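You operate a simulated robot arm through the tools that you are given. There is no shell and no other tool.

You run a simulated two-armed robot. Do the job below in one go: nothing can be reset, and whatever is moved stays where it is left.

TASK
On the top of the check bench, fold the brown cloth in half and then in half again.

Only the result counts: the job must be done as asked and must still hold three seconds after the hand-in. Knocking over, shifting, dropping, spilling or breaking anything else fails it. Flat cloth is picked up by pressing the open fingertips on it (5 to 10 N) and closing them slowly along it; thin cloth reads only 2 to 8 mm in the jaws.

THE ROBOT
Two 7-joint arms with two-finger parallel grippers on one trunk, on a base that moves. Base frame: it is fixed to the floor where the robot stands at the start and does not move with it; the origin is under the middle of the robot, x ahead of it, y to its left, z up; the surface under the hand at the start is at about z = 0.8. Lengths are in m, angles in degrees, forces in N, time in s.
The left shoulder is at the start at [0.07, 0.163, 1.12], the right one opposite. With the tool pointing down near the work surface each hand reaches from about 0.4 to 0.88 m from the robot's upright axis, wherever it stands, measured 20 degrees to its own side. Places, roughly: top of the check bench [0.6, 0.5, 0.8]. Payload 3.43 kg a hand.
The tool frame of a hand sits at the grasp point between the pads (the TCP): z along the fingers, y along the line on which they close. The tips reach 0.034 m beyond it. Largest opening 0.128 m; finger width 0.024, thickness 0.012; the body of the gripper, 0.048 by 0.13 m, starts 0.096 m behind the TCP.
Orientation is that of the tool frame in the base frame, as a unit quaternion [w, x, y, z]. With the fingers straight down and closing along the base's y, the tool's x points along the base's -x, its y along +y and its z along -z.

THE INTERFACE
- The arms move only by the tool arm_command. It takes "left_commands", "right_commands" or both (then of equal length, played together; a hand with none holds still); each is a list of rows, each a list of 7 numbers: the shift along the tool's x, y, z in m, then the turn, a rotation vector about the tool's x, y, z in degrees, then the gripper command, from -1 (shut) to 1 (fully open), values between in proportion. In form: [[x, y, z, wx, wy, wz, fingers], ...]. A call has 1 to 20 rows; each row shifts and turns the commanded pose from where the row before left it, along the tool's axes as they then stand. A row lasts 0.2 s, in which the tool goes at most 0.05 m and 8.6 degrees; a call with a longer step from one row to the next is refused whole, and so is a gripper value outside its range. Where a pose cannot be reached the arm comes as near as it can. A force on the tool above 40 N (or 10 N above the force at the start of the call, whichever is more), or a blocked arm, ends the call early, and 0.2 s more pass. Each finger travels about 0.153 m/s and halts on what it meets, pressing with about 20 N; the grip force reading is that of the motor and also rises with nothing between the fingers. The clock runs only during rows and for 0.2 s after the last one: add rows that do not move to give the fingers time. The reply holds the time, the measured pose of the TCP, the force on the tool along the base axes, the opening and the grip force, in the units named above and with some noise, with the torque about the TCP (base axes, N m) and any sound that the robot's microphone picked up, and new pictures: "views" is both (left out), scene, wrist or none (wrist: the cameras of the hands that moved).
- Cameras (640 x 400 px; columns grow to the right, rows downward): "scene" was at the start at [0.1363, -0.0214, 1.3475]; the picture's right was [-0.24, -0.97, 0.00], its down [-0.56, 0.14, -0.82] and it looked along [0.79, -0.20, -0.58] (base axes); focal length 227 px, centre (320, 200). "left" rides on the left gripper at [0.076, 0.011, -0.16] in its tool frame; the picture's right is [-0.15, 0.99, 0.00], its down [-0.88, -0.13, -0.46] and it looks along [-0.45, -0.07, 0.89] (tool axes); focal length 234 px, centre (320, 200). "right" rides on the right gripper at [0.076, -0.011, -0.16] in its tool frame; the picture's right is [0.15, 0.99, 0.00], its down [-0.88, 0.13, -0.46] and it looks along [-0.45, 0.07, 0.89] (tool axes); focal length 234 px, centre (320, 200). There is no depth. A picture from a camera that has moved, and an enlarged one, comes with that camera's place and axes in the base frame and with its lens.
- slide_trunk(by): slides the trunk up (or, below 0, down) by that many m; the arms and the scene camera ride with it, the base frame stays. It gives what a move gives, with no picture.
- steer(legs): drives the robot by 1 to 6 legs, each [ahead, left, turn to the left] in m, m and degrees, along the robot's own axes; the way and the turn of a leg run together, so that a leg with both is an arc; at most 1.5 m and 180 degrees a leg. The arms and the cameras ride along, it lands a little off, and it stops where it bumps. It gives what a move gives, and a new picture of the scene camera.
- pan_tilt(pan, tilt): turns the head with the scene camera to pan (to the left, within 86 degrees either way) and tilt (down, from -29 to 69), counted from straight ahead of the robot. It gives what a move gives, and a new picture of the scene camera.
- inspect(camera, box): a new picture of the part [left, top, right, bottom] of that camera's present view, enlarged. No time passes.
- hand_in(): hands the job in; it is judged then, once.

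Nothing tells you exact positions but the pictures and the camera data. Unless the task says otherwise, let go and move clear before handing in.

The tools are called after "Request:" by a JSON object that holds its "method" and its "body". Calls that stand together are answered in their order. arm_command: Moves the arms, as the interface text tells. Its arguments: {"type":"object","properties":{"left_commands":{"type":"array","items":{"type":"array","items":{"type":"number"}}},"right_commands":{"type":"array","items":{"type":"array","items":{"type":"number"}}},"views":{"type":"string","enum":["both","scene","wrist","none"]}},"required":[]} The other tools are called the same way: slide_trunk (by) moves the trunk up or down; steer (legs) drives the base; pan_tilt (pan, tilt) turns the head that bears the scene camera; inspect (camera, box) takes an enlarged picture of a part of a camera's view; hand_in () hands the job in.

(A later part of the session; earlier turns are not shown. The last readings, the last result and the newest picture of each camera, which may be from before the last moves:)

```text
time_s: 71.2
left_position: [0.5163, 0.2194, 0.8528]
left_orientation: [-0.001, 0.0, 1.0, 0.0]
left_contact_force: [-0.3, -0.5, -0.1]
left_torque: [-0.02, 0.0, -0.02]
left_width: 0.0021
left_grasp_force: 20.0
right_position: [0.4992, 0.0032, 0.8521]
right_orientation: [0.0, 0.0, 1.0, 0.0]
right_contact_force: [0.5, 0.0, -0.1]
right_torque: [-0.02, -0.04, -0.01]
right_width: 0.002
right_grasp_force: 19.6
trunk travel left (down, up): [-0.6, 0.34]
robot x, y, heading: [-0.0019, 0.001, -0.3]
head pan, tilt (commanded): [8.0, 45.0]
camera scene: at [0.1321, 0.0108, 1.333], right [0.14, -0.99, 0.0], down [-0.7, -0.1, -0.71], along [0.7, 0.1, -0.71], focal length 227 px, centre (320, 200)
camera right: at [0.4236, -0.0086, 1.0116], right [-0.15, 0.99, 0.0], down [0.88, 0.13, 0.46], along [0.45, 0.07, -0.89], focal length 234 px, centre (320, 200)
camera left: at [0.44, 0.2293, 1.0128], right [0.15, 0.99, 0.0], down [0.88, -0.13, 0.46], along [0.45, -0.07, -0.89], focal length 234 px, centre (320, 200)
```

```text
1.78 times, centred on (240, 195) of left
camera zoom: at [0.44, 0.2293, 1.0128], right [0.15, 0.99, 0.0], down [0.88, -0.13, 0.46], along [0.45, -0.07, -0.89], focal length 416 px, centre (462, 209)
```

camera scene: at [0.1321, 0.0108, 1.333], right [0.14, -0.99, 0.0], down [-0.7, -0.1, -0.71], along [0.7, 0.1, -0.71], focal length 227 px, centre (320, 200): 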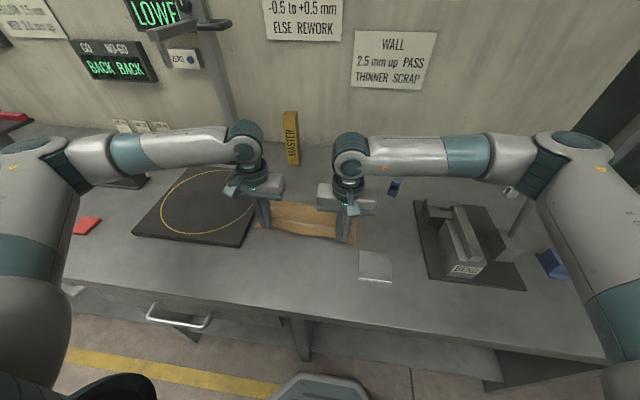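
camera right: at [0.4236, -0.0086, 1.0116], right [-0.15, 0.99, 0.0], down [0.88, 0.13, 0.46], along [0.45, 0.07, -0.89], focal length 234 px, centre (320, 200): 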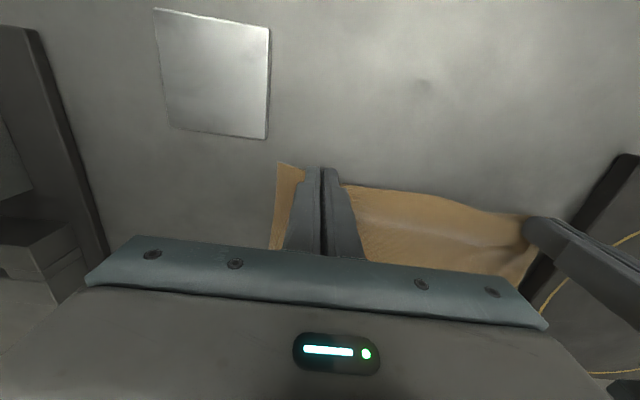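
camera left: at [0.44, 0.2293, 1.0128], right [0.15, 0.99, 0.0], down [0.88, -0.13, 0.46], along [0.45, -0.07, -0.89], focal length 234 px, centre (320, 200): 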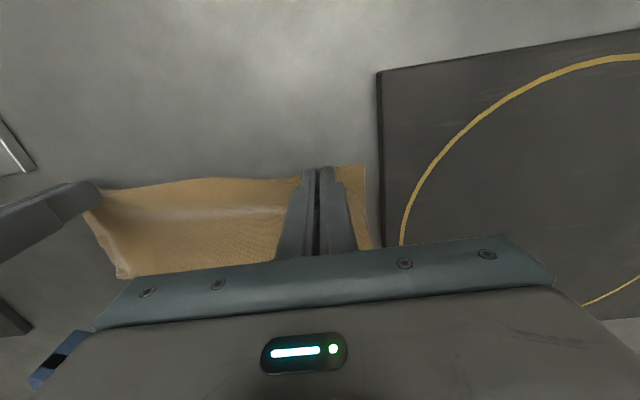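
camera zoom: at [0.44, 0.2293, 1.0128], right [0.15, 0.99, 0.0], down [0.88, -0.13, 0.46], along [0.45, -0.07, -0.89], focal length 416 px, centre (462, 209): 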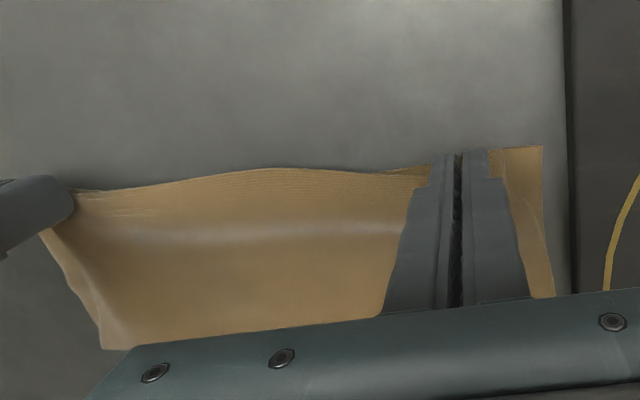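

The held edge sits right over the lower edge. I'll lower the last centimetre and open the fingers slowly to let the pleats spread.

Request:
{"method": "arm_command", "body": {"left_commands": [[0, 0, 0.006, 0, 0, 0, -1], [0, 0, 0.004, 0, 0, 0, -1], [0, 0, 0, 0, 0, 0, -0.9], [0, 0, 0, 0, 0, 0, -0.8], [0, 0, 0, 0, 0, 0, -0.7], [0, 0, 0, 0, 0, 0, -0.6], [0, 0, 0, 0, 0, 0, -0.5], [0, 0, 0, 0, 0, 0, -0.4], [0, 0, 0, 0, 0, 0, -0.3], [0, 0, -0.005, 0, 0, 0, -0.3], [0, 0, -0.02, 0, 0, 0, -0.3], [0, 0, -0.04, 0, 0, 0, -0.3], [0, 0, -0.04, 0, 0, 0, -0.3], [0, 0, 0, 0, 0, 0, -0.3]], "right_commands": [[0, 0, 0.006, 0, 0, 0, -1], [0, 0, 0.004, 0, 0, 0, -1], [0, 0, 0, 0, 0, 0, -0.9], [0, 0, 0, 0, 0, 0, -0.8], [0, 0, 0, 0, 0, 0, -0.7], [0, 0, 0, 0, 0, 0, -0.6], [0, 0, 0, 0, 0, 0, -0.5], [0, 0, 0, 0, 0, 0, -0.4], [0, 0, 0, 0, 0, 0, -0.3], [0, 0, -0.005, 0, 0, 0, -0.3], [0, 0, -0.02, 0, 0, 0, -0.3], [0, 0, -0.04, 0, 0, 0, -0.3], [0, 0, -0.04, 0, 0, 0, -0.3], [0, 0, 0, 0, 0, 0, -0.3]], "views": "both"}}

Request:
{"method": "inspect", "body": {"camera": "right", "box": [220, 60, 580, 270]}}

Request:
{"method": "inspect", "body": {"camera": "left", "box": [60, 60, 420, 270]}}

Request:
{"method": "inspect", "body": {"camera": "scene", "box": [230, 160, 390, 260]}}

```text
time_s: 74.2
left_position: [0.5164, 0.2197, 0.9472]
left_orientation: [-0.001, 0.0, 1.0, 0.0]
left_contact_force: [-0.2, -0.1, -1.0]
left_torque: [0.02, 0.01, -0.04]
left_width: 0.045
left_grasp_force: 0.2
right_position: [0.4993, 0.0043, 0.9455]
right_orientation: [-0.001, 0.0, 1.0, 0.001]
right_contact_force: [-0.7, 0.0, -0.3]
right_torque: [0.01, 0.02, -0.03]
right_width: 0.0448
right_grasp_force: 0.1
trunk travel left (down, up): [-0.6, 0.34]
robot x, y, heading: [-0.0014, 0.0049, -0.1]
head pan, tilt (commanded): [8.0, 45.0]
camera scene: at [0.132, 0.0111, 1.333], right [0.14, -0.99, 0.0], down [-0.7, -0.1, -0.71], along [0.7, 0.1, -0.71], focal length 227 px, centre (320, 200)
camera right: at [0.4242, -0.0078, 1.1072], right [-0.15, 0.99, 0.0], down [0.88, 0.13, 0.45], along [0.45, 0.07, -0.89], focal length 234 px, centre (320, 200)
camera left: at [0.4408, 0.2303, 1.1076], right [0.15, 0.99, 0.0], down [0.88, -0.13, 0.45], along [0.45, -0.07, -0.89], focal length 234 px, centre (320, 200)
```

scene: 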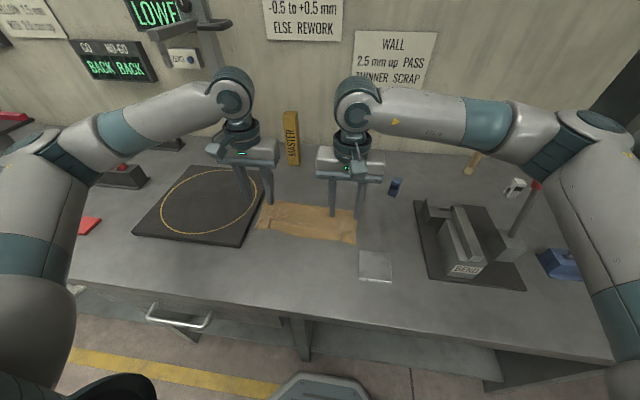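
right: 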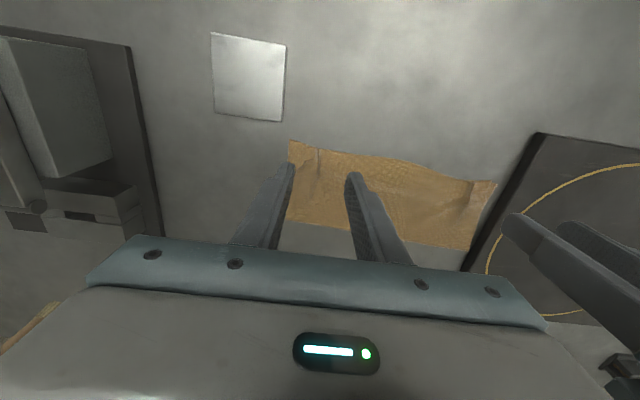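
left: 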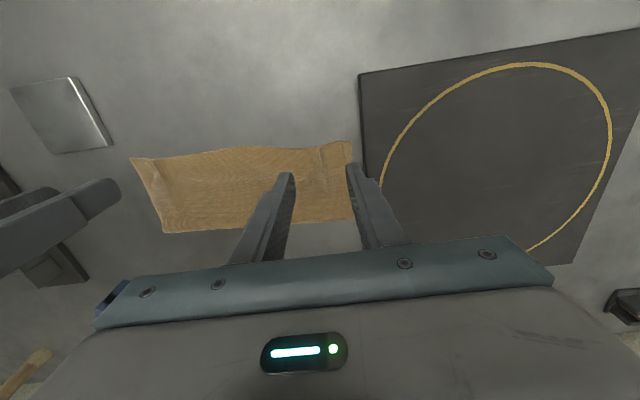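

```text
1.78 times, centred on (400, 165) of right
camera zoom: at [0.4242, -0.0078, 1.1072], right [-0.15, 0.99, 0.0], down [0.88, 0.13, 0.45], along [0.45, 0.07, -0.89], focal length 416 px, centre (178, 262)
```

zoom: 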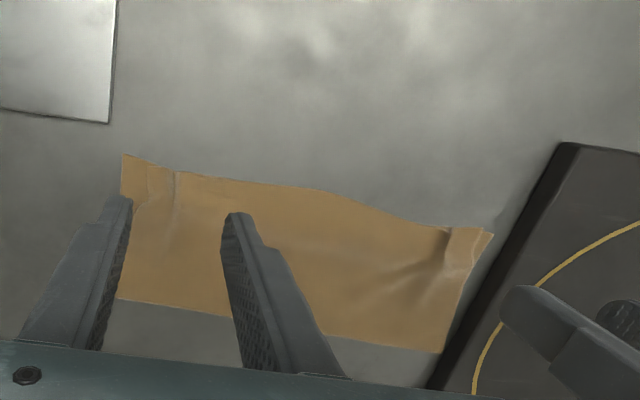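

```text
1.78 times, centred on (240, 165) of left
camera zoom: at [0.4408, 0.2303, 1.1076], right [0.15, 0.99, 0.0], down [0.88, -0.13, 0.45], along [0.45, -0.07, -0.89], focal length 416 px, centre (462, 262)
```

zoom: 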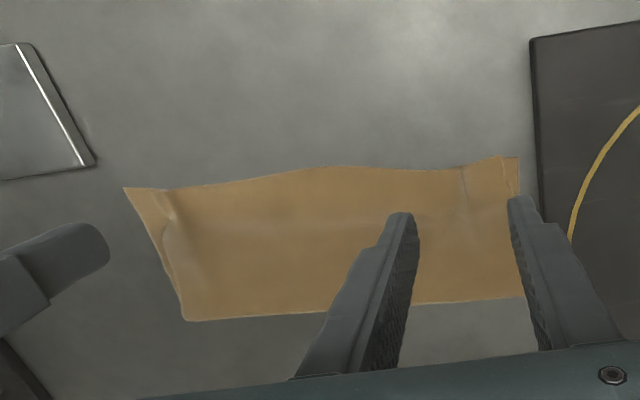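

```text
4.00 times, centred on (310, 210) of scene
camera zoom: at [0.132, 0.0111, 1.333], right [0.14, -0.99, 0.0], down [-0.7, -0.1, -0.71], along [0.7, 0.1, -0.71], focal length 908 px, centre (360, 160)
```

zoom: 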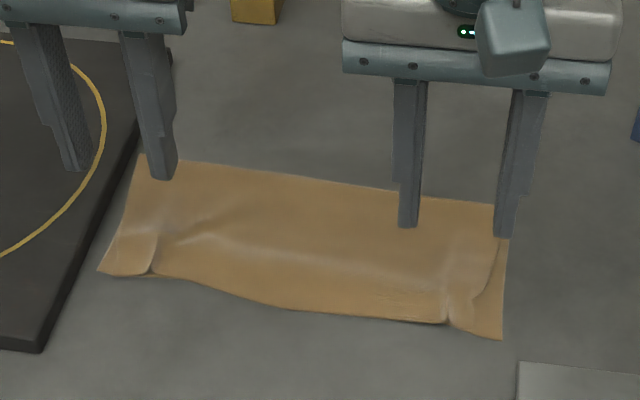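

The first fold is done and neat: a double layer at about x 0.505–0.625, y -0.033–0.263, with its edges aligned within about 1 cm. For the second fold I'll use the right hand alone, gripping the right end mid-width with the same hang-and-lay method. First I'll park the left hand away and turn the right hand by 90°.

Request:
{"method": "arm_command", "body": {"left_commands": [[0, 0.01, -0.03, 0, 0, 0, -0.3], [0, 0.03, -0.03, 0, 0, 0, -0.3], [0, 0.04, -0.02, 0, 0, 0, -0.3], [0, 0.04, -0.01, 0, 0, 0, -0.3], [0, 0.04, 0, 0, 0, 0, -0.3], [0, 0.04, 0, 0, 0, 0, -0.3], [0, 0.04, 0, 0, 0, 0, -0.3], [0, 0.04, 0, 0, 0, 0, -0.3], [0, 0, 0, 0, 0, 0, -0.3], [0, 0, 0, 0, 0, 0, -0.3], [0, 0, 0, 0, 0, 0, -0.3], [0, 0, 0, 0, 0, 0, -0.3], [0, 0, 0, 0, 0, 0, -0.3], [0, 0, 0, 0, 0, 0, -0.3]], "right_commands": [[-0.03, -0.011, -0.01, 0, 0, 0, -0.3], [-0.03, -0.011, 0, 0, 0, 0, -0.3], [0, 0, 0, 0, 0, -8.2, -0.3], [0, 0, 0, 0, 0, -8.2, -0.3], [0, 0, 0, 0, 0, -8.2, -0.3], [0, 0, 0, 0, 0, -8.2, -0.3], [0, 0, 0, 0, 0, -8.2, -0.3], [0, 0, 0, 0, 0, -8.2, -0.3], [0, 0, 0, 0, 0, -8.2, -0.3], [0, 0, 0, 0, 0, -8.2, -0.3], [0, 0, 0, 0, 0, -8.2, -0.3], [0, 0, 0, 0, 0, -8.2, -0.3], [0, 0, 0, 0, 0, -8.0, -0.3], [0, 0, 0, 0, 0, 0, -0.3]], "views": "both"}}

Request:
{"method": "inspect", "body": {"camera": "scene", "box": [230, 160, 390, 260]}}

```text
time_s: 77.2
left_position: [0.5165, 0.4995, 1.0375]
left_orientation: [-0.001, 0.0, 1.0, 0.0]
left_contact_force: [0.0, 0.3, 0.9]
left_torque: [-0.02, 0.0, 0.02]
left_width: 0.0448
left_grasp_force: 0.1
right_position: [0.5595, -0.0179, 0.9565]
right_orientation: [0.0, -0.6, 0.8, 0.001]
right_contact_force: [-0.7, 0.1, 0.2]
right_torque: [-0.02, 0.0, 0.01]
right_width: 0.0447
right_grasp_force: 0.1
right hand out of reach, approached as far as the arm can: row 12, 13
trunk travel left (down, up): [-0.6, 0.34]
robot x, y, heading: [-0.0008, -0.0028, 0.1]
head pan, tilt (commanded): [8.0, 45.0]
camera scene: at [0.1315, 0.011, 1.3331], right [0.14, -0.99, 0.0], down [-0.7, -0.1, -0.71], along [0.7, 0.1, -0.71], focal length 227 px, centre (320, 200)
camera right: at [0.5499, -0.0952, 1.1165], right [-0.99, 0.14, 0.0], down [0.12, 0.88, 0.46], along [0.06, 0.45, -0.89], focal length 234 px, centre (320, 200)
camera left: at [0.4409, 0.5102, 1.197], right [0.15, 0.99, 0.0], down [0.88, -0.13, 0.46], along [0.45, -0.07, -0.89], focal length 234 px, centre (320, 200)
```

scene: 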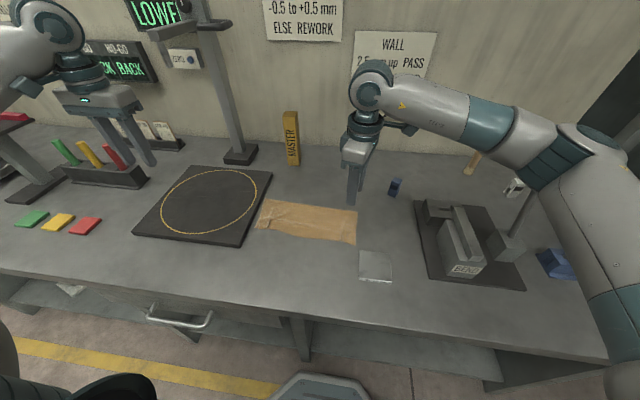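
right: 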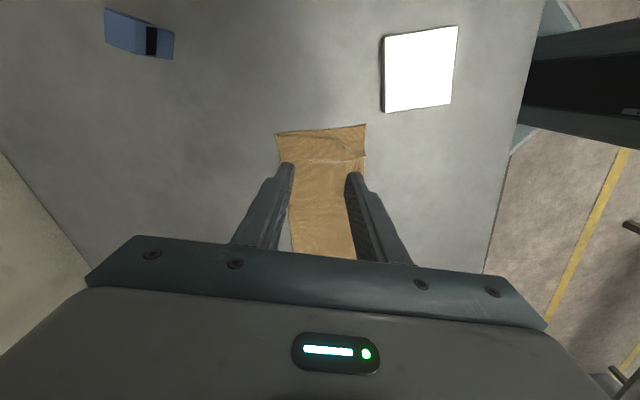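
left: 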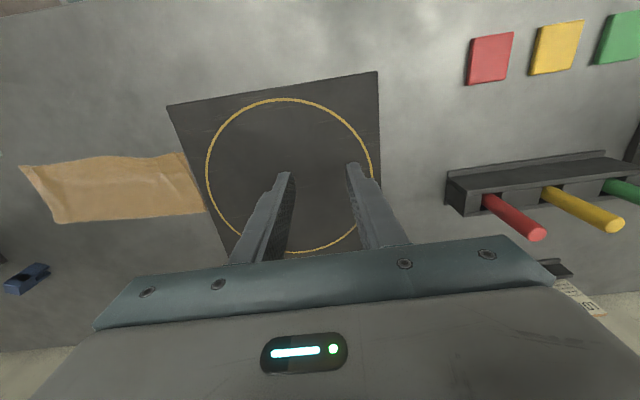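

```text
4.00 times, centred on (310, 210) of scene
camera zoom: at [0.1315, 0.011, 1.3331], right [0.14, -0.99, 0.0], down [-0.7, -0.1, -0.71], along [0.7, 0.1, -0.71], focal length 908 px, centre (360, 160)
```

zoom: 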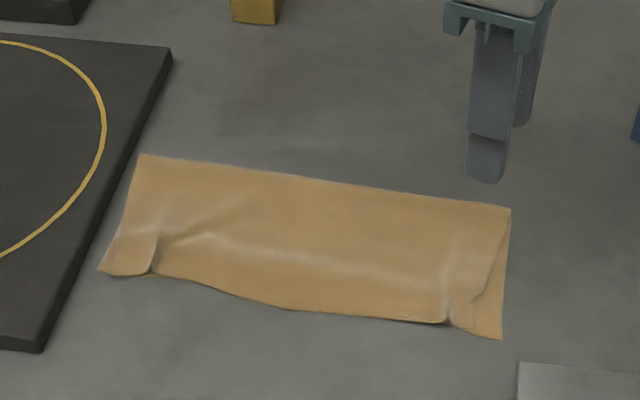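

The first fold still looks good. The right wrist hit its limit at about -74° of yaw, so I'll turn it the other way to about +87°, which has much more range.

Request:
{"method": "arm_command", "body": {"right_commands": [[0, 0, 0, 0, 0, 8.5, -0.3], [0, 0, 0, 0, 0, 8.5, -0.3], [0, 0, 0, 0, 0, 8.5, -0.3], [0, 0, 0, 0, 0, 8.5, -0.3], [0, 0, 0, 0, 0, 8.5, -0.3], [0, 0, 0, 0, 0, 8.5, -0.3], [0, 0, 0, 0, 0, 8.5, -0.3], [0, 0, 0, 0, 0, 8.5, -0.3], [0, 0, 0, 0, 0, 8.5, -0.3], [0, 0, 0, 0, 0, 8.5, -0.3], [0, 0, 0, 0, 0, 8.5, -0.3], [0, 0, 0, 0, 0, 8.5, -0.3], [0, 0, 0, 0, 0, 8.5, -0.3], [0, 0, 0, 0, 0, 8.5, -0.3], [0, 0, 0, 0, 0, 8.5, -0.3], [0, 0, 0, 0, 0, 8.5, -0.3], [0, 0, 0, 0, 0, 8.5, -0.3], [0, 0, 0, 0, 0, 8.5, -0.3], [0, 0, 0, 0, 0, 8.5, -0.3], [0, 0, 0, 0, 0, 8.5, -0.3]], "views": "none"}}

Request:
{"method": "arm_command", "body": {"right_commands": [[0, 0, 0, 0, 0, 7.2, -0.3], [0, 0, 0, 0, 0, 0, -0.3]], "views": "both"}}

```text
time_s: 81.5
left_position: [0.5155, 0.5008, 1.0376]
left_orientation: [0.0, 0.0, 1.0, 0.0]
left_contact_force: [-0.5, -0.6, -0.5]
left_torque: [0.02, -0.02, 0.0]
left_width: 0.0447
left_grasp_force: 0.1
right_position: [0.5591, -0.0162, 0.9576]
right_orientation: [0.0, 0.745, 0.667, 0.0]
right_contact_force: [-0.2, -0.3, -0.1]
right_torque: [0.02, -0.01, -0.01]
right_width: 0.0448
right_grasp_force: 0.2
trunk travel left (down, up): [-0.6, 0.34]
robot x, y, heading: [0.0002, -0.0011, 0.0]
head pan, tilt (commanded): [8.0, 45.0]
```

```text
time_s: 82.0
left_position: [0.5167, 0.4984, 1.0373]
left_orientation: [0.001, 0.001, 1.0, 0.0]
left_contact_force: [-0.4, -0.9, -0.1]
left_torque: [-0.02, 0.04, 0.03]
left_width: 0.0449
left_grasp_force: 0.1
right_position: [0.5606, -0.0182, 0.9554]
right_orientation: [0.0, 0.785, 0.619, -0.001]
right_contact_force: [-0.1, -0.3, -0.4]
right_torque: [0.0, 0.01, -0.02]
right_width: 0.0448
right_grasp_force: 0.0
trunk travel left (down, up): [-0.6, 0.34]
robot x, y, heading: [0.0028, 0.0008, 0.2]
head pan, tilt (commanded): [8.0, 45.0]
camera scene: at [0.1315, 0.0111, 1.3331], right [0.14, -0.99, 0.0], down [-0.7, -0.1, -0.71], along [0.7, 0.1, -0.71], focal length 227 px, centre (320, 200)
camera right: at [0.5673, 0.057, 1.1163], right [1.0, -0.09, 0.0], down [-0.08, -0.89, 0.46], along [-0.04, -0.45, -0.89], focal length 234 px, centre (320, 200)
```

scene: 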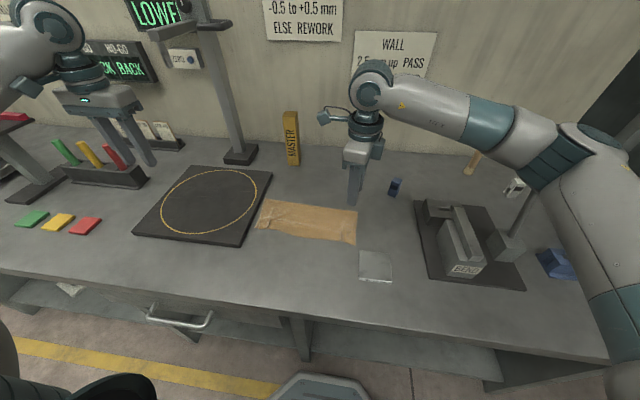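
right: 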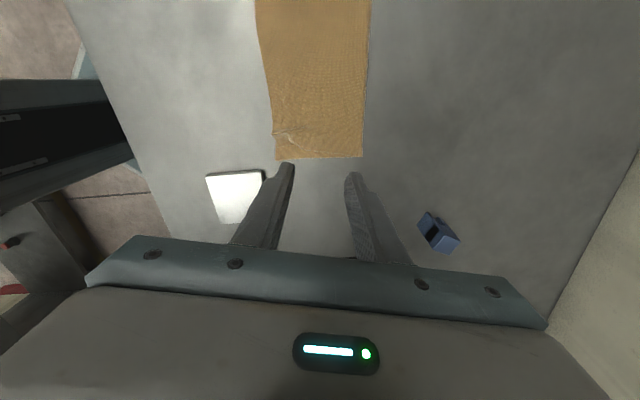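

The yaw is about 103°, so I'll turn back 16° to line up with the cloth's end. Then, still in the air, I'll test that the right arm can reach the tilted poses needed for laying before I grip anything.

Request:
{"method": "arm_command", "body": {"left_commands": [[0, 0.04, 0, 0, 0, 0, -0.3], [0, 0.03, 0, 0, 0, 0, -0.3], [0, 0, 0, 0, 0, 0, -0.3], [0, 0, 0, 0, 0, 0, -0.3], [0, 0, 0, 0, 0, 0, -0.3], [0, 0, 0, 0, 0, 0, -0.3], [0, 0, 0, 0, 0, 0, -0.3], [0, 0, 0, 0, 0, 0, -0.3], [0, 0, 0, 0, 0, 0, -0.3], [0, 0, 0, 0, 0, 0, -0.3]], "right_commands": [[0, 0, -0.03, 0, 0, -8.25, -0.3], [0, 0, -0.03, 0, 0, -8.25, -0.3], [0, 0, -0.04, 0, -7.5, 0, -0.3], [0, 0, -0.04, 0, -7.5, 0, -0.3], [0, 0, -0.03, 0, -7.5, 0, -0.3], [0, 0, 0, 0, -7.5, 0, -0.3], [0, 0, 0, 0, -7.5, 0, -0.3], [0, 0, 0, 0, -7.5, 0, -0.3], [0, 0, 0, 0, 0, 0, -0.3], [0, 0, 0, 0, 0, 0, -0.3]], "views": "scene"}}

```text
time_s: 84.2
left_position: [0.5155, 0.5684, 1.0382]
left_orientation: [-0.001, 0.0, 1.0, 0.0]
left_contact_force: [-0.2, 0.5, -0.2]
left_torque: [0.01, -0.01, -0.04]
left_width: 0.0448
left_grasp_force: 0.1
right_position: [0.5585, -0.0052, 1.1253]
right_orientation: [0.278, 0.635, 0.67, -0.264]
right_contact_force: [-0.5, 0.3, 0.1]
right_torque: [-0.01, -0.01, -0.05]
right_width: 0.0449
right_grasp_force: 0.0
trunk travel left (down, up): [-0.6, 0.34]
robot x, y, heading: [0.0002, -0.0008, 0.2]
head pan, tilt (commanded): [8.0, 45.0]
camera scene: at [0.1312, 0.0115, 1.3331], right [0.14, -0.99, 0.0], down [-0.7, -0.1, -0.71], along [0.7, 0.1, -0.71], focal length 227 px, centre (320, 200)
```

scene: 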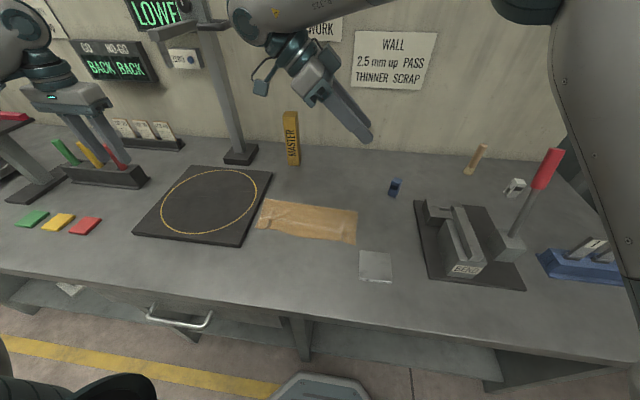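

The tilted pose is reachable. I'll also test the mid-lay position (y≈0.12, z≈0.96) before coming back to grip.

Request:
{"method": "arm_command", "body": {"right_commands": [[0.0417, 0, 0.0049, 0, 0, 0, -0.3], [0.0417, 0, 0.0049, 0, 0, 0, -0.3], [0.0417, 0, 0.0049, 0, 0, 0, -0.3], [0.0417, 0, 0.0049, 0, 0, 0, -0.3], [0.0417, 0, 0.0049, 0, 0, 5, -0.3], [0, 0, 0, 0, 0, 0, -0.3]], "views": "scene"}}

```text
time_s: 85.7
left_position: [0.5167, 0.5685, 1.0394]
left_orientation: [0.0, 0.0, 1.0, -0.001]
left_contact_force: [-0.2, 0.1, 0.6]
left_torque: [0.0, 0.0, 0.02]
left_width: 0.0447
left_grasp_force: 0.0
right_position: [0.5443, 0.104, 0.9604]
right_orientation: [0.288, 0.665, 0.642, -0.25]
right_contact_force: [0.0, 0.2, -0.1]
right_torque: [0.03, -0.01, 0.0]
right_width: 0.0448
right_grasp_force: 0.1
right hand out of reach, approached as far as the arm can: row 5
trunk travel left (down, up): [-0.6, 0.34]
robot x, y, heading: [0.0012, -0.0004, -0.0]
head pan, tilt (commanded): [8.0, 45.0]
camera scene: at [0.1309, 0.0114, 1.3331], right [0.14, -0.99, 0.0], down [-0.7, -0.1, -0.71], along [0.7, 0.1, -0.71], focal length 227 px, centre (320, 200)
```

scene: 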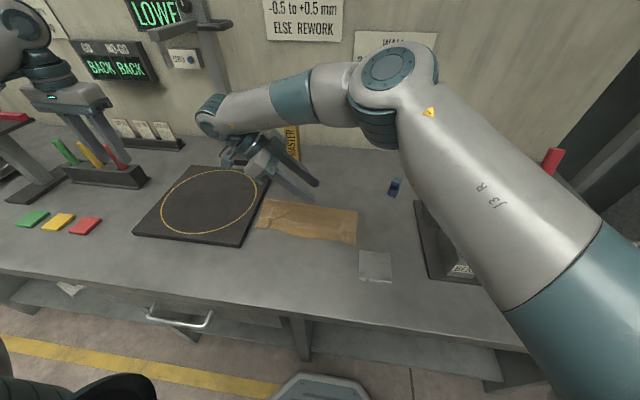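

The arm only just falls short there, so I'll lay the cloth a bit further right (ending near y -0.06 to 0.09), which is within reach. I'll come back, straighten the hand, and check its orientation.

Request:
{"method": "arm_command", "body": {"right_commands": [[-0.0353, 0, 0.0113, 0, 0, 0, -0.3], [-0.0353, 0, 0.0113, 0, 0, 0, -0.3], [-0.0353, 0, 0.0113, 0, 0, 0, -0.3], [0, 0, 0, 0, 7.5, 0, -0.3], [0, 0, 0, 0, 7.5, 0, -0.3], [0, 0, 0, 0, 7.5, 0, -0.3], [0, 0, 0, 0, 7.5, 0, -0.3], [0, 0, 0, 0, 7.5, 0, -0.3], [0, 0, 0, 0, 7.5, 0, -0.3], [0, 0, 0, 0, 0, 0, -0.3]], "views": "wrist"}}

```text
time_s: 87.8
left_position: [0.5158, 0.57, 1.0394]
left_orientation: [0.0, 0.0, 1.0, -0.001]
left_contact_force: [0.4, -0.2, 0.2]
left_torque: [-0.03, -0.02, 0.01]
left_width: 0.0447
left_grasp_force: 0.0
right_position: [0.5439, 0.0069, 1.0103]
right_orientation: [0.021, 0.709, 0.704, 0.023]
right_contact_force: [0.2, 0.7, 0.0]
right_torque: [-0.06, 0.0, -0.01]
right_width: 0.0449
right_grasp_force: 0.1
trunk travel left (down, up): [-0.6, 0.34]
robot x, y, heading: [0.0015, 0.0013, -0.1]
head pan, tilt (commanded): [8.0, 45.0]
camera right: at [0.5233, 0.081, 1.1698], right [0.99, 0.14, 0.06], down [0.1, -0.88, 0.46], along [0.12, -0.45, -0.89], focal length 234 px, centre (320, 200)
```

right: 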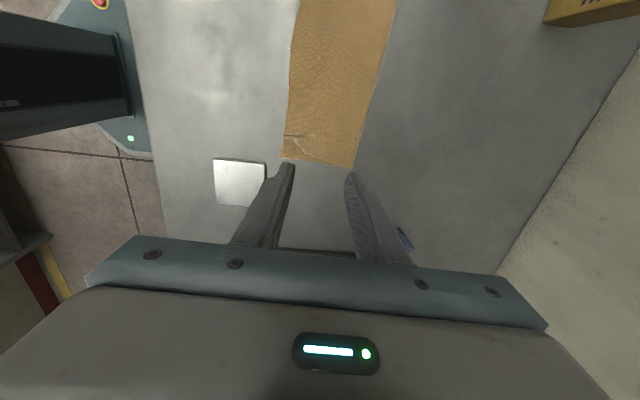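

The hand is a few degrees off level. I'll correct that and go over the right end of the folded cloth, mid-width.

Request:
{"method": "arm_command", "body": {"right_commands": [[0, 0, 0, 3.56, 0, 1.3, -0.3], [-0.0135, 0.0155, 0.03, 0, 0, 0, -0.375], [-0.0135, 0.0155, 0.03, 0, 0, 0, -0.375], [0, 0, 0.04, 0, 0, 0, -0.375], [0, 0, 0.035, 0, 0, 0, -0.375], [0, 0, 0, 0, 0, 0, -0.375]], "views": "both"}}

Request:
{"method": "inspect", "body": {"camera": "right", "box": [220, 100, 420, 225]}}

Request:
{"method": "inspect", "body": {"camera": "scene", "box": [250, 170, 390, 258]}}

```text
time_s: 89.2
left_position: [0.517, 0.567, 1.0387]
left_orientation: [0.0, 0.0, 1.0, 0.0]
left_contact_force: [-0.3, -0.1, 0.5]
left_torque: [0.01, 0.01, 0.0]
left_width: 0.0449
left_grasp_force: 0.1
right_position: [0.5718, -0.0213, 0.8751]
right_orientation: [-0.001, 0.718, 0.696, 0.001]
right_contact_force: [-0.3, -0.3, -0.3]
right_torque: [0.01, 0.01, 0.01]
right_width: 0.0399
right_grasp_force: 0.1
trunk travel left (down, up): [-0.6, 0.34]
robot x, y, heading: [0.0006, -0.0055, 0.0]
head pan, tilt (commanded): [8.0, 45.0]
camera scene: at [0.1311, 0.0114, 1.3331], right [0.14, -0.99, 0.0], down [-0.7, -0.1, -0.71], along [0.7, 0.1, -0.71], focal length 227 px, centre (320, 200)
camera right: at [0.5643, 0.0533, 1.0342], right [0.99, 0.12, 0.0], down [0.1, -0.89, 0.45], along [0.05, -0.45, -0.89], focal length 234 px, centre (320, 200)
```

scene: 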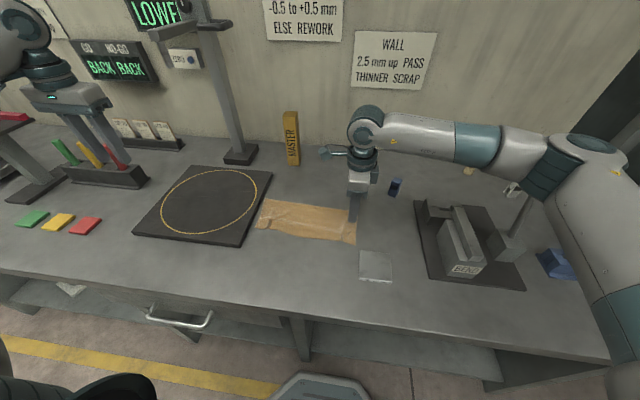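
right: 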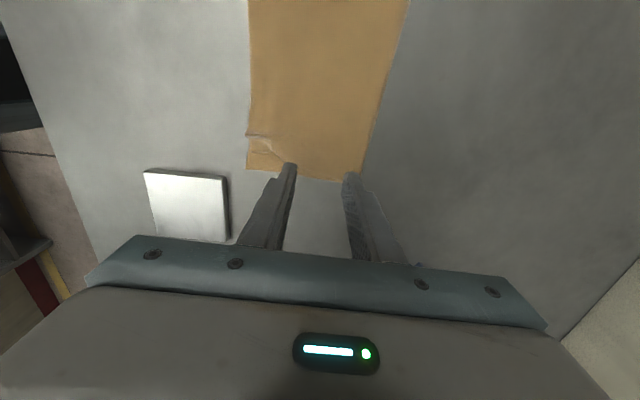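

```text
3.20 times, centred on (320, 162) of right
camera zoom: at [0.5643, 0.0533, 1.0342], right [0.99, 0.12, 0.0], down [0.1, -0.89, 0.45], along [0.05, -0.45, -0.89], focal length 749 px, centre (320, 320)
```

zoom: 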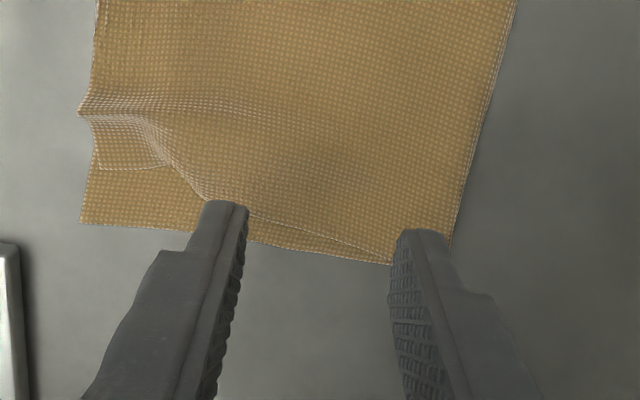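

```text
4.55 times, centred on (320, 214) of scene
camera zoom: at [0.1311, 0.0114, 1.3331], right [0.14, -0.99, 0.0], down [-0.7, -0.1, -0.71], along [0.7, 0.1, -0.71], focal length 1032 px, centre (320, 136)
```

zoom: 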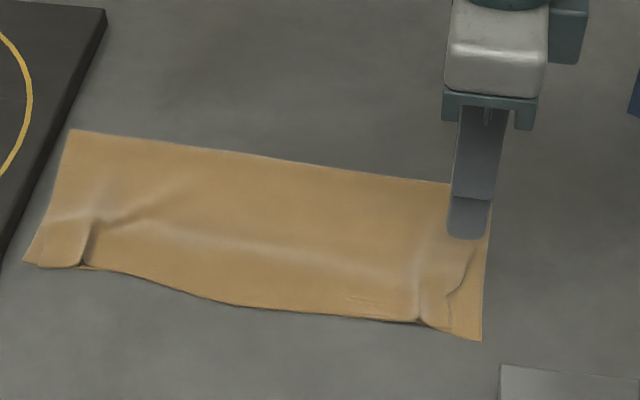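

The fingers straddle the end's middle well. I'll shift 8 mm towards the end edge so both layers get about 1.5–2 cm of overlap, then press down gently.

Request:
{"method": "arm_command", "body": {"right_commands": [[-0.008, 0, 0.015, 0, 0, 0, -0.375], [0, 0, 0.013, 0, 0, 0, -0.375], [0, 0, 0.005, 0, 0, 0, -0.375], [0, 0, 0.002, 0, 0, 0, -0.375], [0, 0, 0, 0, 0, 0, -0.375]], "views": "none"}}

```text
time_s: 90.5
left_position: [0.517, 0.5683, 1.0386]
left_orientation: [0.0, 0.0, 1.0, 0.0]
left_contact_force: [0.5, -0.1, 0.0]
left_torque: [0.0, 0.01, 0.03]
left_width: 0.045
left_grasp_force: 0.0
right_position: [0.5728, -0.0298, 0.8399]
right_orientation: [0.0, 0.718, 0.696, 0.0]
right_contact_force: [-0.3, 0.4, 1.3]
right_torque: [-0.01, 0.03, 0.0]
right_width: 0.0401
right_grasp_force: 0.1
trunk travel left (down, up): [-0.6, 0.34]
robot x, y, heading: [-0.0017, -0.0012, -0.2]
head pan, tilt (commanded): [8.0, 45.0]
```

Request:
{"method": "arm_command", "body": {"right_commands": [[0, 0, 0.0015, 0, 0, 0, -0.375], [0, 0, 0.001, 0, 0, 0, -0.375], [0, 0, 0, 0, 0, 0, -0.375]], "views": "none"}}

```text
time_s: 91.2
left_position: [0.5181, 0.5671, 1.0389]
left_orientation: [0.0, 0.001, 1.0, 0.0]
left_contact_force: [0.1, -0.1, 0.4]
left_torque: [0.03, 0.03, 0.0]
left_width: 0.0447
left_grasp_force: 0.0
right_position: [0.5735, -0.029, 0.8377]
right_orientation: [0.0, 0.718, 0.696, 0.001]
right_contact_force: [0.8, 1.3, -0.4]
right_torque: [0.0, -0.02, -0.01]
right_width: 0.0398
right_grasp_force: 0.1
trunk travel left (down, up): [-0.6, 0.34]
robot x, y, heading: [-0.0032, -0.0016, 0.2]
head pan, tilt (commanded): [8.0, 45.0]
```

Request:
{"method": "arm_command", "body": {"right_commands": [[0, 0, 0.001, 0, 0, 0, -0.375], [0, 0, 0.001, 0, 0, 0, -0.375], [0, 0, 0, 0, 0, 0, -0.375]], "views": "none"}}

```text
time_s: 92.0
left_position: [0.5162, 0.5687, 1.0399]
left_orientation: [0.0, 0.001, 1.0, 0.0]
left_contact_force: [-0.1, 1.0, 0.0]
left_torque: [-0.04, 0.03, 0.04]
left_width: 0.045
left_grasp_force: 0.1
right_position: [0.573, -0.0301, 0.8371]
right_orientation: [0.0, 0.718, 0.696, 0.002]
right_contact_force: [-0.4, -0.2, 2.7]
right_torque: [0.02, -0.03, -0.02]
right_width: 0.04
right_grasp_force: 0.0
trunk travel left (down, up): [-0.6, 0.34]
robot x, y, heading: [-0.0012, 0.0006, 0.0]
head pan, tilt (commanded): [8.0, 45.0]
```

Contact is at about 3 N. I'll press to about 10 N so that both layers are dragged, and close slowly.

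Request:
{"method": "arm_command", "body": {"right_commands": [[0, 0, 0.0013, 0, 0, 0, -0.375], [0, 0, 0, 0, 0, 0, -0.375]], "views": "none"}}

Request:
{"method": "arm_command", "body": {"right_commands": [[0, 0, 0, 0, 0, 0, -0.43], [0, 0, 0, 0, 0, 0, -0.48], [0, 0, 0, 0, 0, 0, -0.53], [0, 0, 0, 0, 0, 0, -0.58], [0, 0, 0, 0, 0, 0, -0.63], [0, 0, 0, 0, 0, 0, -0.68], [0, 0, 0, 0, 0, 0, -0.73], [0, 0, 0, 0, 0, 0, -0.78], [0, 0, 0, 0, 0, 0, -0.83], [0, 0, 0, 0, 0, 0, -0.88], [0, 0, 0, 0, 0, 0, -0.94], [0, 0, 0, 0, 0, 0, -1], [0, 0, 0, 0, 0, 0, -1], [0, 0, 0, 0, 0, 0, -1]], "views": "both"}}

Request:
{"method": "inspect", "body": {"camera": "right", "box": [220, 100, 420, 225]}}

Request:
{"method": "inspect", "body": {"camera": "scene", "box": [250, 170, 390, 258]}}

```text
time_s: 92.7
left_position: [0.5158, 0.5681, 1.038]
left_orientation: [0.0, 0.0, 1.0, -0.001]
left_contact_force: [-0.4, 0.6, 0.6]
left_torque: [0.01, -0.01, -0.02]
left_width: 0.0448
left_grasp_force: 0.1
right_position: [0.5718, -0.0284, 0.8369]
right_orientation: [0.0, 0.717, 0.697, 0.002]
right_contact_force: [1.7, 1.1, 12.2]
right_torque: [0.05, -0.17, -0.01]
right_width: 0.0401
right_grasp_force: 0.7
trunk travel left (down, up): [-0.6, 0.34]
robot x, y, heading: [0.0006, -0.0032, -0.0]
head pan, tilt (commanded): [8.0, 45.0]
```

```text
time_s: 95.7
left_position: [0.5157, 0.5686, 1.0405]
left_orientation: [0.002, 0.0, 1.0, -0.001]
left_contact_force: [-0.3, -0.3, -0.2]
left_torque: [0.02, 0.02, -0.01]
left_width: 0.0447
left_grasp_force: 0.1
right_position: [0.5723, -0.0295, 0.8359]
right_orientation: [-0.001, 0.717, 0.697, 0.002]
right_contact_force: [1.7, 0.2, 21.9]
right_torque: [0.03, -0.13, -0.01]
right_width: 0.0037
right_grasp_force: 20.1
trunk travel left (down, up): [-0.6, 0.34]
robot x, y, heading: [0.0017, -0.0017, 0.2]
head pan, tilt (commanded): [8.0, 45.0]
camera scene: at [0.1294, 0.0112, 1.3334], right [0.14, -0.99, 0.0], down [-0.7, -0.1, -0.71], along [0.7, 0.1, -0.71], focal length 227 px, centre (320, 200)
camera right: at [0.5631, 0.0449, 0.9962], right [0.99, 0.12, 0.0], down [0.1, -0.89, 0.45], along [0.05, -0.45, -0.89], focal length 234 px, centre (320, 200)
```

scene: 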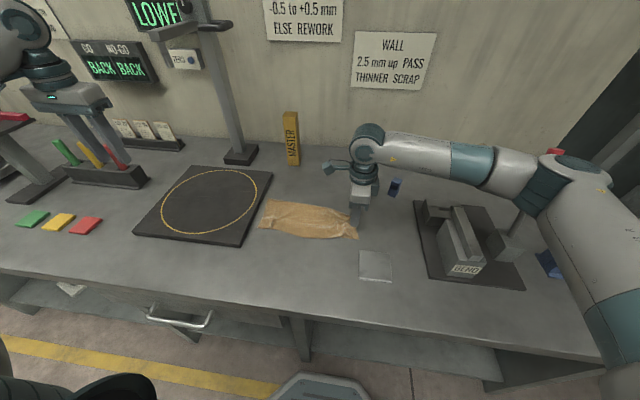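
right: 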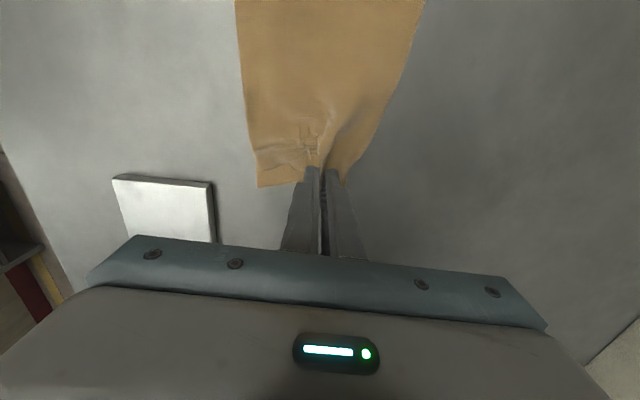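

```text
3.20 times, centred on (320, 162) of right
camera zoom: at [0.5631, 0.0449, 0.9962], right [0.99, 0.12, 0.0], down [0.1, -0.89, 0.45], along [0.05, -0.45, -0.89], focal length 749 px, centre (320, 320)
```

zoom: 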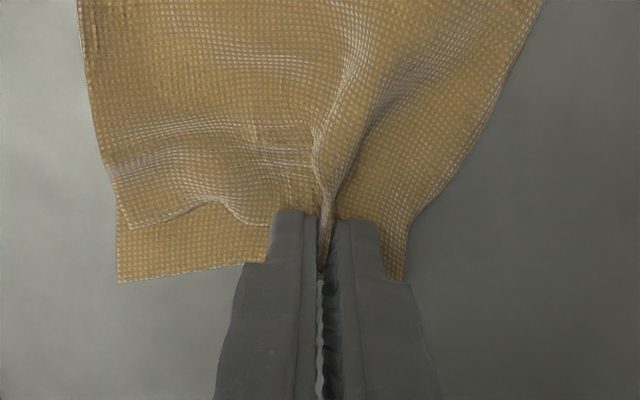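

```text
4.55 times, centred on (320, 214) of scene
camera zoom: at [0.1294, 0.0112, 1.3334], right [0.14, -0.99, 0.0], down [-0.7, -0.1, -0.71], along [0.7, 0.1, -0.71], focal length 1032 px, centre (320, 136)
```

zoom: 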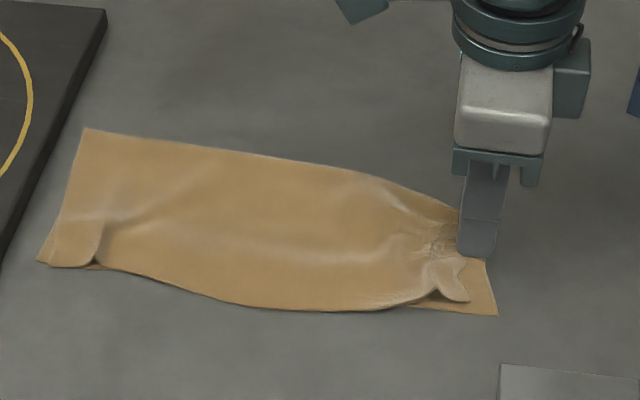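

The width reads 3.7 mm, about double a single layer, so both layers seem to be pinched. I'll lift a few cm and check.

Request:
{"method": "arm_command", "body": {"right_commands": [[0, 0, -0.01, 0, 0, 0, -1], [0.003, 0, -0.015, 0, 0, 0, -1], [0.006, 0, -0.02, 0, 0, 0, -1], [0.008, 0, -0.02, 0, 0, 0, -1], [0, 0, 0, 0, 0, 0, -1]], "views": "both"}}

Request:
{"method": "inspect", "body": {"camera": "scene", "box": [250, 150, 390, 258]}}

Request:
{"method": "inspect", "body": {"camera": "right", "box": [180, 60, 480, 240]}}

```text
time_s: 96.8
left_position: [0.5166, 0.5675, 1.0389]
left_orientation: [0.0, 0.0, 1.0, 0.0]
left_contact_force: [-0.2, -0.4, 0.0]
left_torque: [0.0, 0.03, 0.0]
left_width: 0.045
left_grasp_force: 0.0
right_position: [0.574, -0.0135, 0.8986]
right_orientation: [-0.002, 0.719, 0.695, 0.001]
right_contact_force: [0.4, 0.7, -0.8]
right_torque: [-0.03, 0.01, 0.0]
right_width: 0.0035
right_grasp_force: 19.9
trunk travel left (down, up): [-0.6, 0.34]
robot x, y, heading: [-0.0002, 0.0008, 0.0]
head pan, tilt (commanded): [8.0, 45.0]
camera scene: at [0.1317, 0.0107, 1.333], right [0.14, -0.99, 0.0], down [-0.7, -0.1, -0.71], along [0.7, 0.1, -0.71], focal length 227 px, centre (320, 200)
camera right: at [0.5648, 0.0613, 1.0591], right [0.99, 0.12, 0.0], down [0.1, -0.89, 0.45], along [0.05, -0.45, -0.89], focal length 234 px, centre (320, 200)
```

scene: 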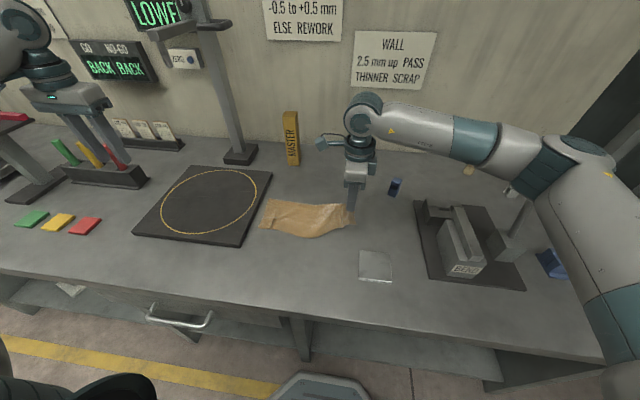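
right: 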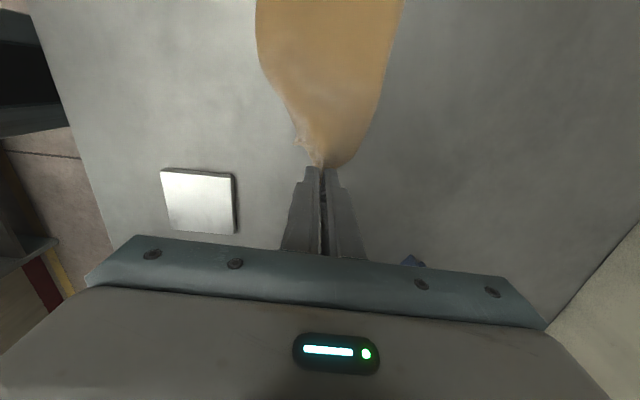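

```text
3.70 times, centred on (320, 204) of scene
camera zoom: at [0.1317, 0.0107, 1.333], right [0.14, -0.99, 0.0], down [-0.7, -0.1, -0.71], along [0.7, 0.1, -0.71], focal length 841 px, centre (320, 185)
```

zoom: 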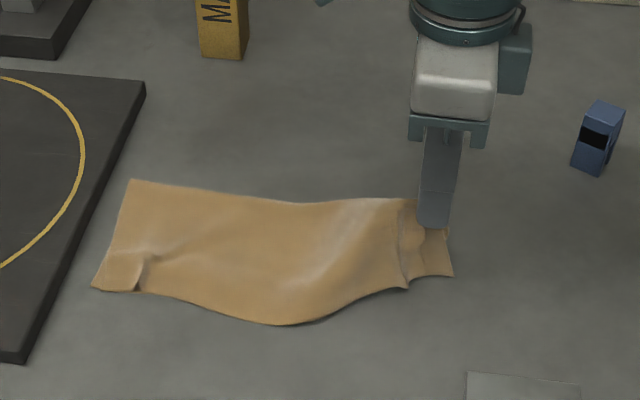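

```text
2.13 times, centred on (330, 150) of right
camera zoom: at [0.5648, 0.0613, 1.0591], right [0.99, 0.12, 0.0], down [0.1, -0.89, 0.45], along [0.05, -0.45, -0.89], focal length 500 px, centre (299, 307)
```

zoom: 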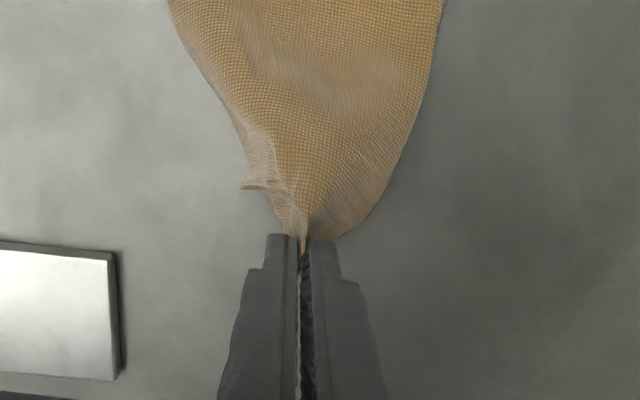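

Both layers came up together. I'll lift on until the whole piece hangs, drawing slightly right and tilting the hand 45° so it hangs straight.

Request:
{"method": "arm_command", "body": {"right_commands": [[-0.004, 0, -0.0275, 0, -7.5, 0, -1], [-0.0076, 0, -0.0268, 0, -7.5, 0, -1], [-0.011, 0, -0.0255, 0, -7.5, 0, -1], [-0.0142, 0, -0.0239, 0, -7.5, 0, -1], [-0.0172, 0, -0.0218, 0, -7.5, 0, -1], [-0.0199, 0, -0.0194, 0, -7.5, 0, -1], [-0.0223, 0, -0.0166, 0, 0, 0, -1], [-0.0223, 0, -0.0166, 0, 0, 0, -1], [0, 0, 0, 0, 0, 0, -1], [0, 0, 0, 0, 0, 0, -1]], "views": "both"}}

Request:
{"method": "inspect", "body": {"camera": "scene", "box": [250, 60, 450, 250]}}

```text
time_s: 99.0
left_position: [0.5179, 0.5674, 1.0398]
left_orientation: [0.001, 0.0, 1.0, 0.001]
left_contact_force: [0.0, 0.1, 0.3]
left_torque: [-0.03, 0.01, 0.0]
left_width: 0.045
left_grasp_force: 0.1
right_position: [0.5713, -0.0436, 1.1205]
right_orientation: [0.265, 0.663, 0.644, -0.274]
right_contact_force: [0.4, 0.9, -0.4]
right_torque: [0.03, -0.02, 0.01]
right_width: 0.0034
right_grasp_force: 19.7
trunk travel left (down, up): [-0.6, 0.34]
robot x, y, heading: [-0.002, -0.0009, 0.1]
head pan, tilt (commanded): [8.0, 45.0]
camera scene: at [0.1312, 0.0109, 1.3331], right [0.14, -0.99, 0.0], down [-0.7, -0.1, -0.71], along [0.7, 0.1, -0.71], focal length 227 px, centre (320, 200)
camera right: at [0.566, 0.1215, 1.1806], right [0.99, 0.07, -0.1], down [0.12, -0.31, 0.94], along [0.04, -0.95, -0.31], focal length 234 px, centre (320, 200)
```

scene: 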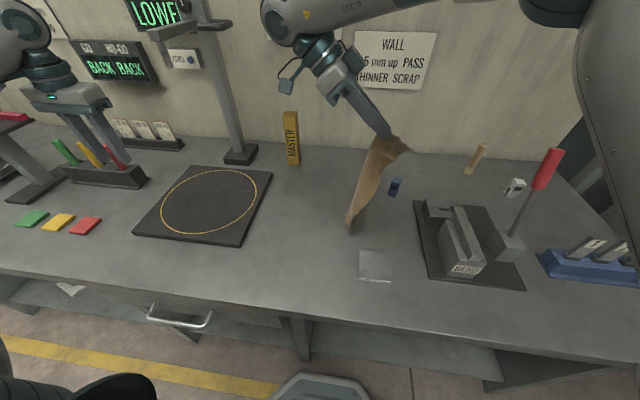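
right: 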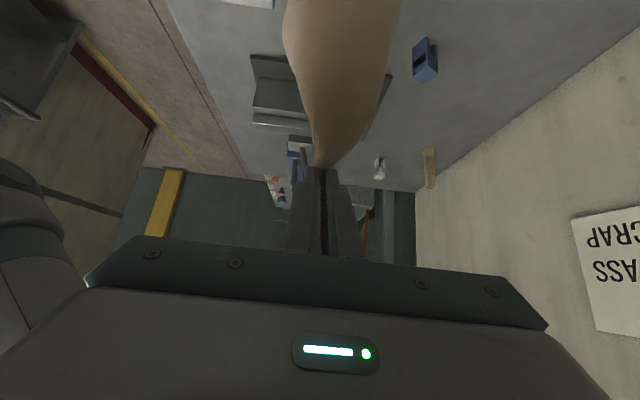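

```text
2.11 times, centred on (350, 155) of scene
camera zoom: at [0.1312, 0.0109, 1.3331], right [0.14, -0.99, 0.0], down [-0.7, -0.1, -0.71], along [0.7, 0.1, -0.71], focal length 478 px, centre (257, 295)
```

zoom: 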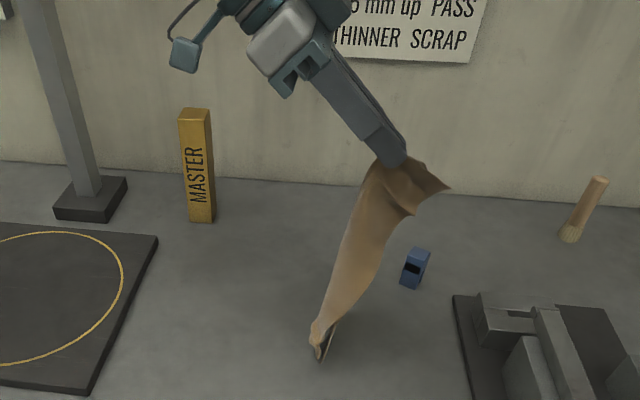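

The doubled cloth hangs from the grip, its lower end trailing slightly left on the table. I'll raise it clear, move a bit right, and let it settle before laying it to the left.

Request:
{"method": "arm_command", "body": {"right_commands": [[-0.0142, 0, -0.0028, 0, 0, 0, -1], [-0.0142, 0, -0.0028, 0, 0, 0, -1], [0, 0, 0, 0, 0, 0, -1], [0, 0, 0, 0, 0, 0, -1], [0, 0, 0, 0, 0, 0, -1], [0, 0, 0, 0, 0, 0, -1]], "views": "scene"}}

Request:
{"method": "inspect", "body": {"camera": "scene", "box": [250, 60, 450, 250]}}

Request:
{"method": "inspect", "body": {"camera": "left", "box": [0, 0, 320, 260]}}

```text
time_s: 100.5
left_position: [0.5171, 0.5682, 1.0399]
left_orientation: [0.001, 0.0, 1.0, 0.0]
left_contact_force: [0.0, -0.7, -0.5]
left_torque: [-0.01, 0.03, -0.02]
left_width: 0.0447
left_grasp_force: 0.1
right_position: [0.5716, -0.06, 1.1431]
right_orientation: [0.265, 0.664, 0.643, -0.275]
right_contact_force: [-0.1, -0.4, -0.1]
right_torque: [-0.01, 0.01, -0.04]
right_width: 0.0033
right_grasp_force: 19.8
trunk travel left (down, up): [-0.6, 0.34]
robot x, y, heading: [-0.0006, -0.0017, 0.2]
head pan, tilt (commanded): [8.0, 45.0]
camera scene: at [0.1315, 0.0111, 1.3331], right [0.14, -0.99, 0.0], down [-0.7, -0.1, -0.71], along [0.7, 0.1, -0.71], focal length 227 px, centre (320, 200)
```

scene: 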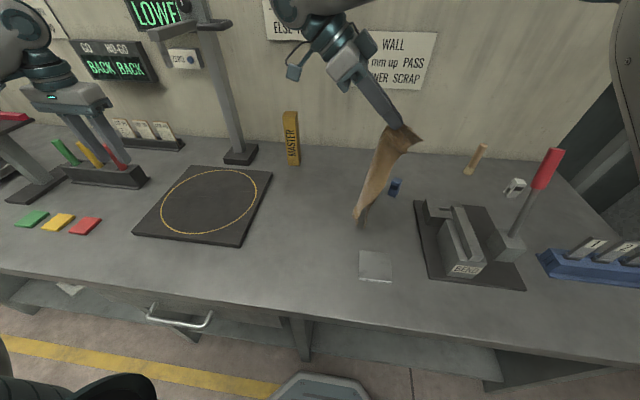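

```text
2.11 times, centred on (350, 155) of scene
camera zoom: at [0.1315, 0.0111, 1.3331], right [0.14, -0.99, 0.0], down [-0.7, -0.1, -0.71], along [0.7, 0.1, -0.71], focal length 478 px, centre (257, 295)
```

zoom: 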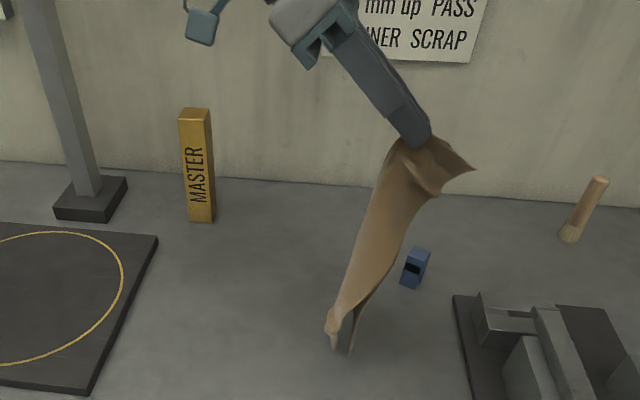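

```text
1.54 times, centred on (160, 130) of left
camera zoom: at [0.441, 0.5787, 1.1985], right [0.15, 0.99, 0.0], down [0.88, -0.13, 0.46], along [0.45, -0.07, -0.89], focal length 360 px, centre (566, 308)
```

zoom: 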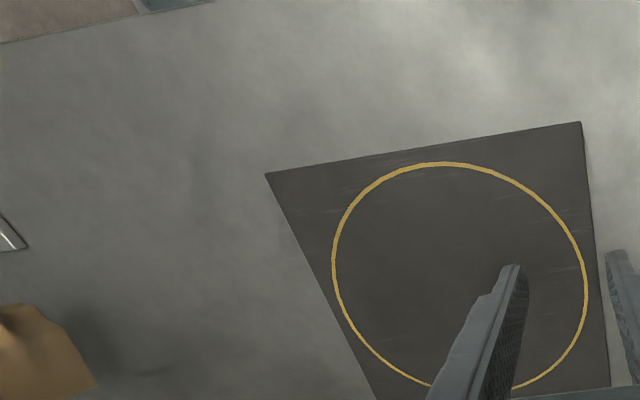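

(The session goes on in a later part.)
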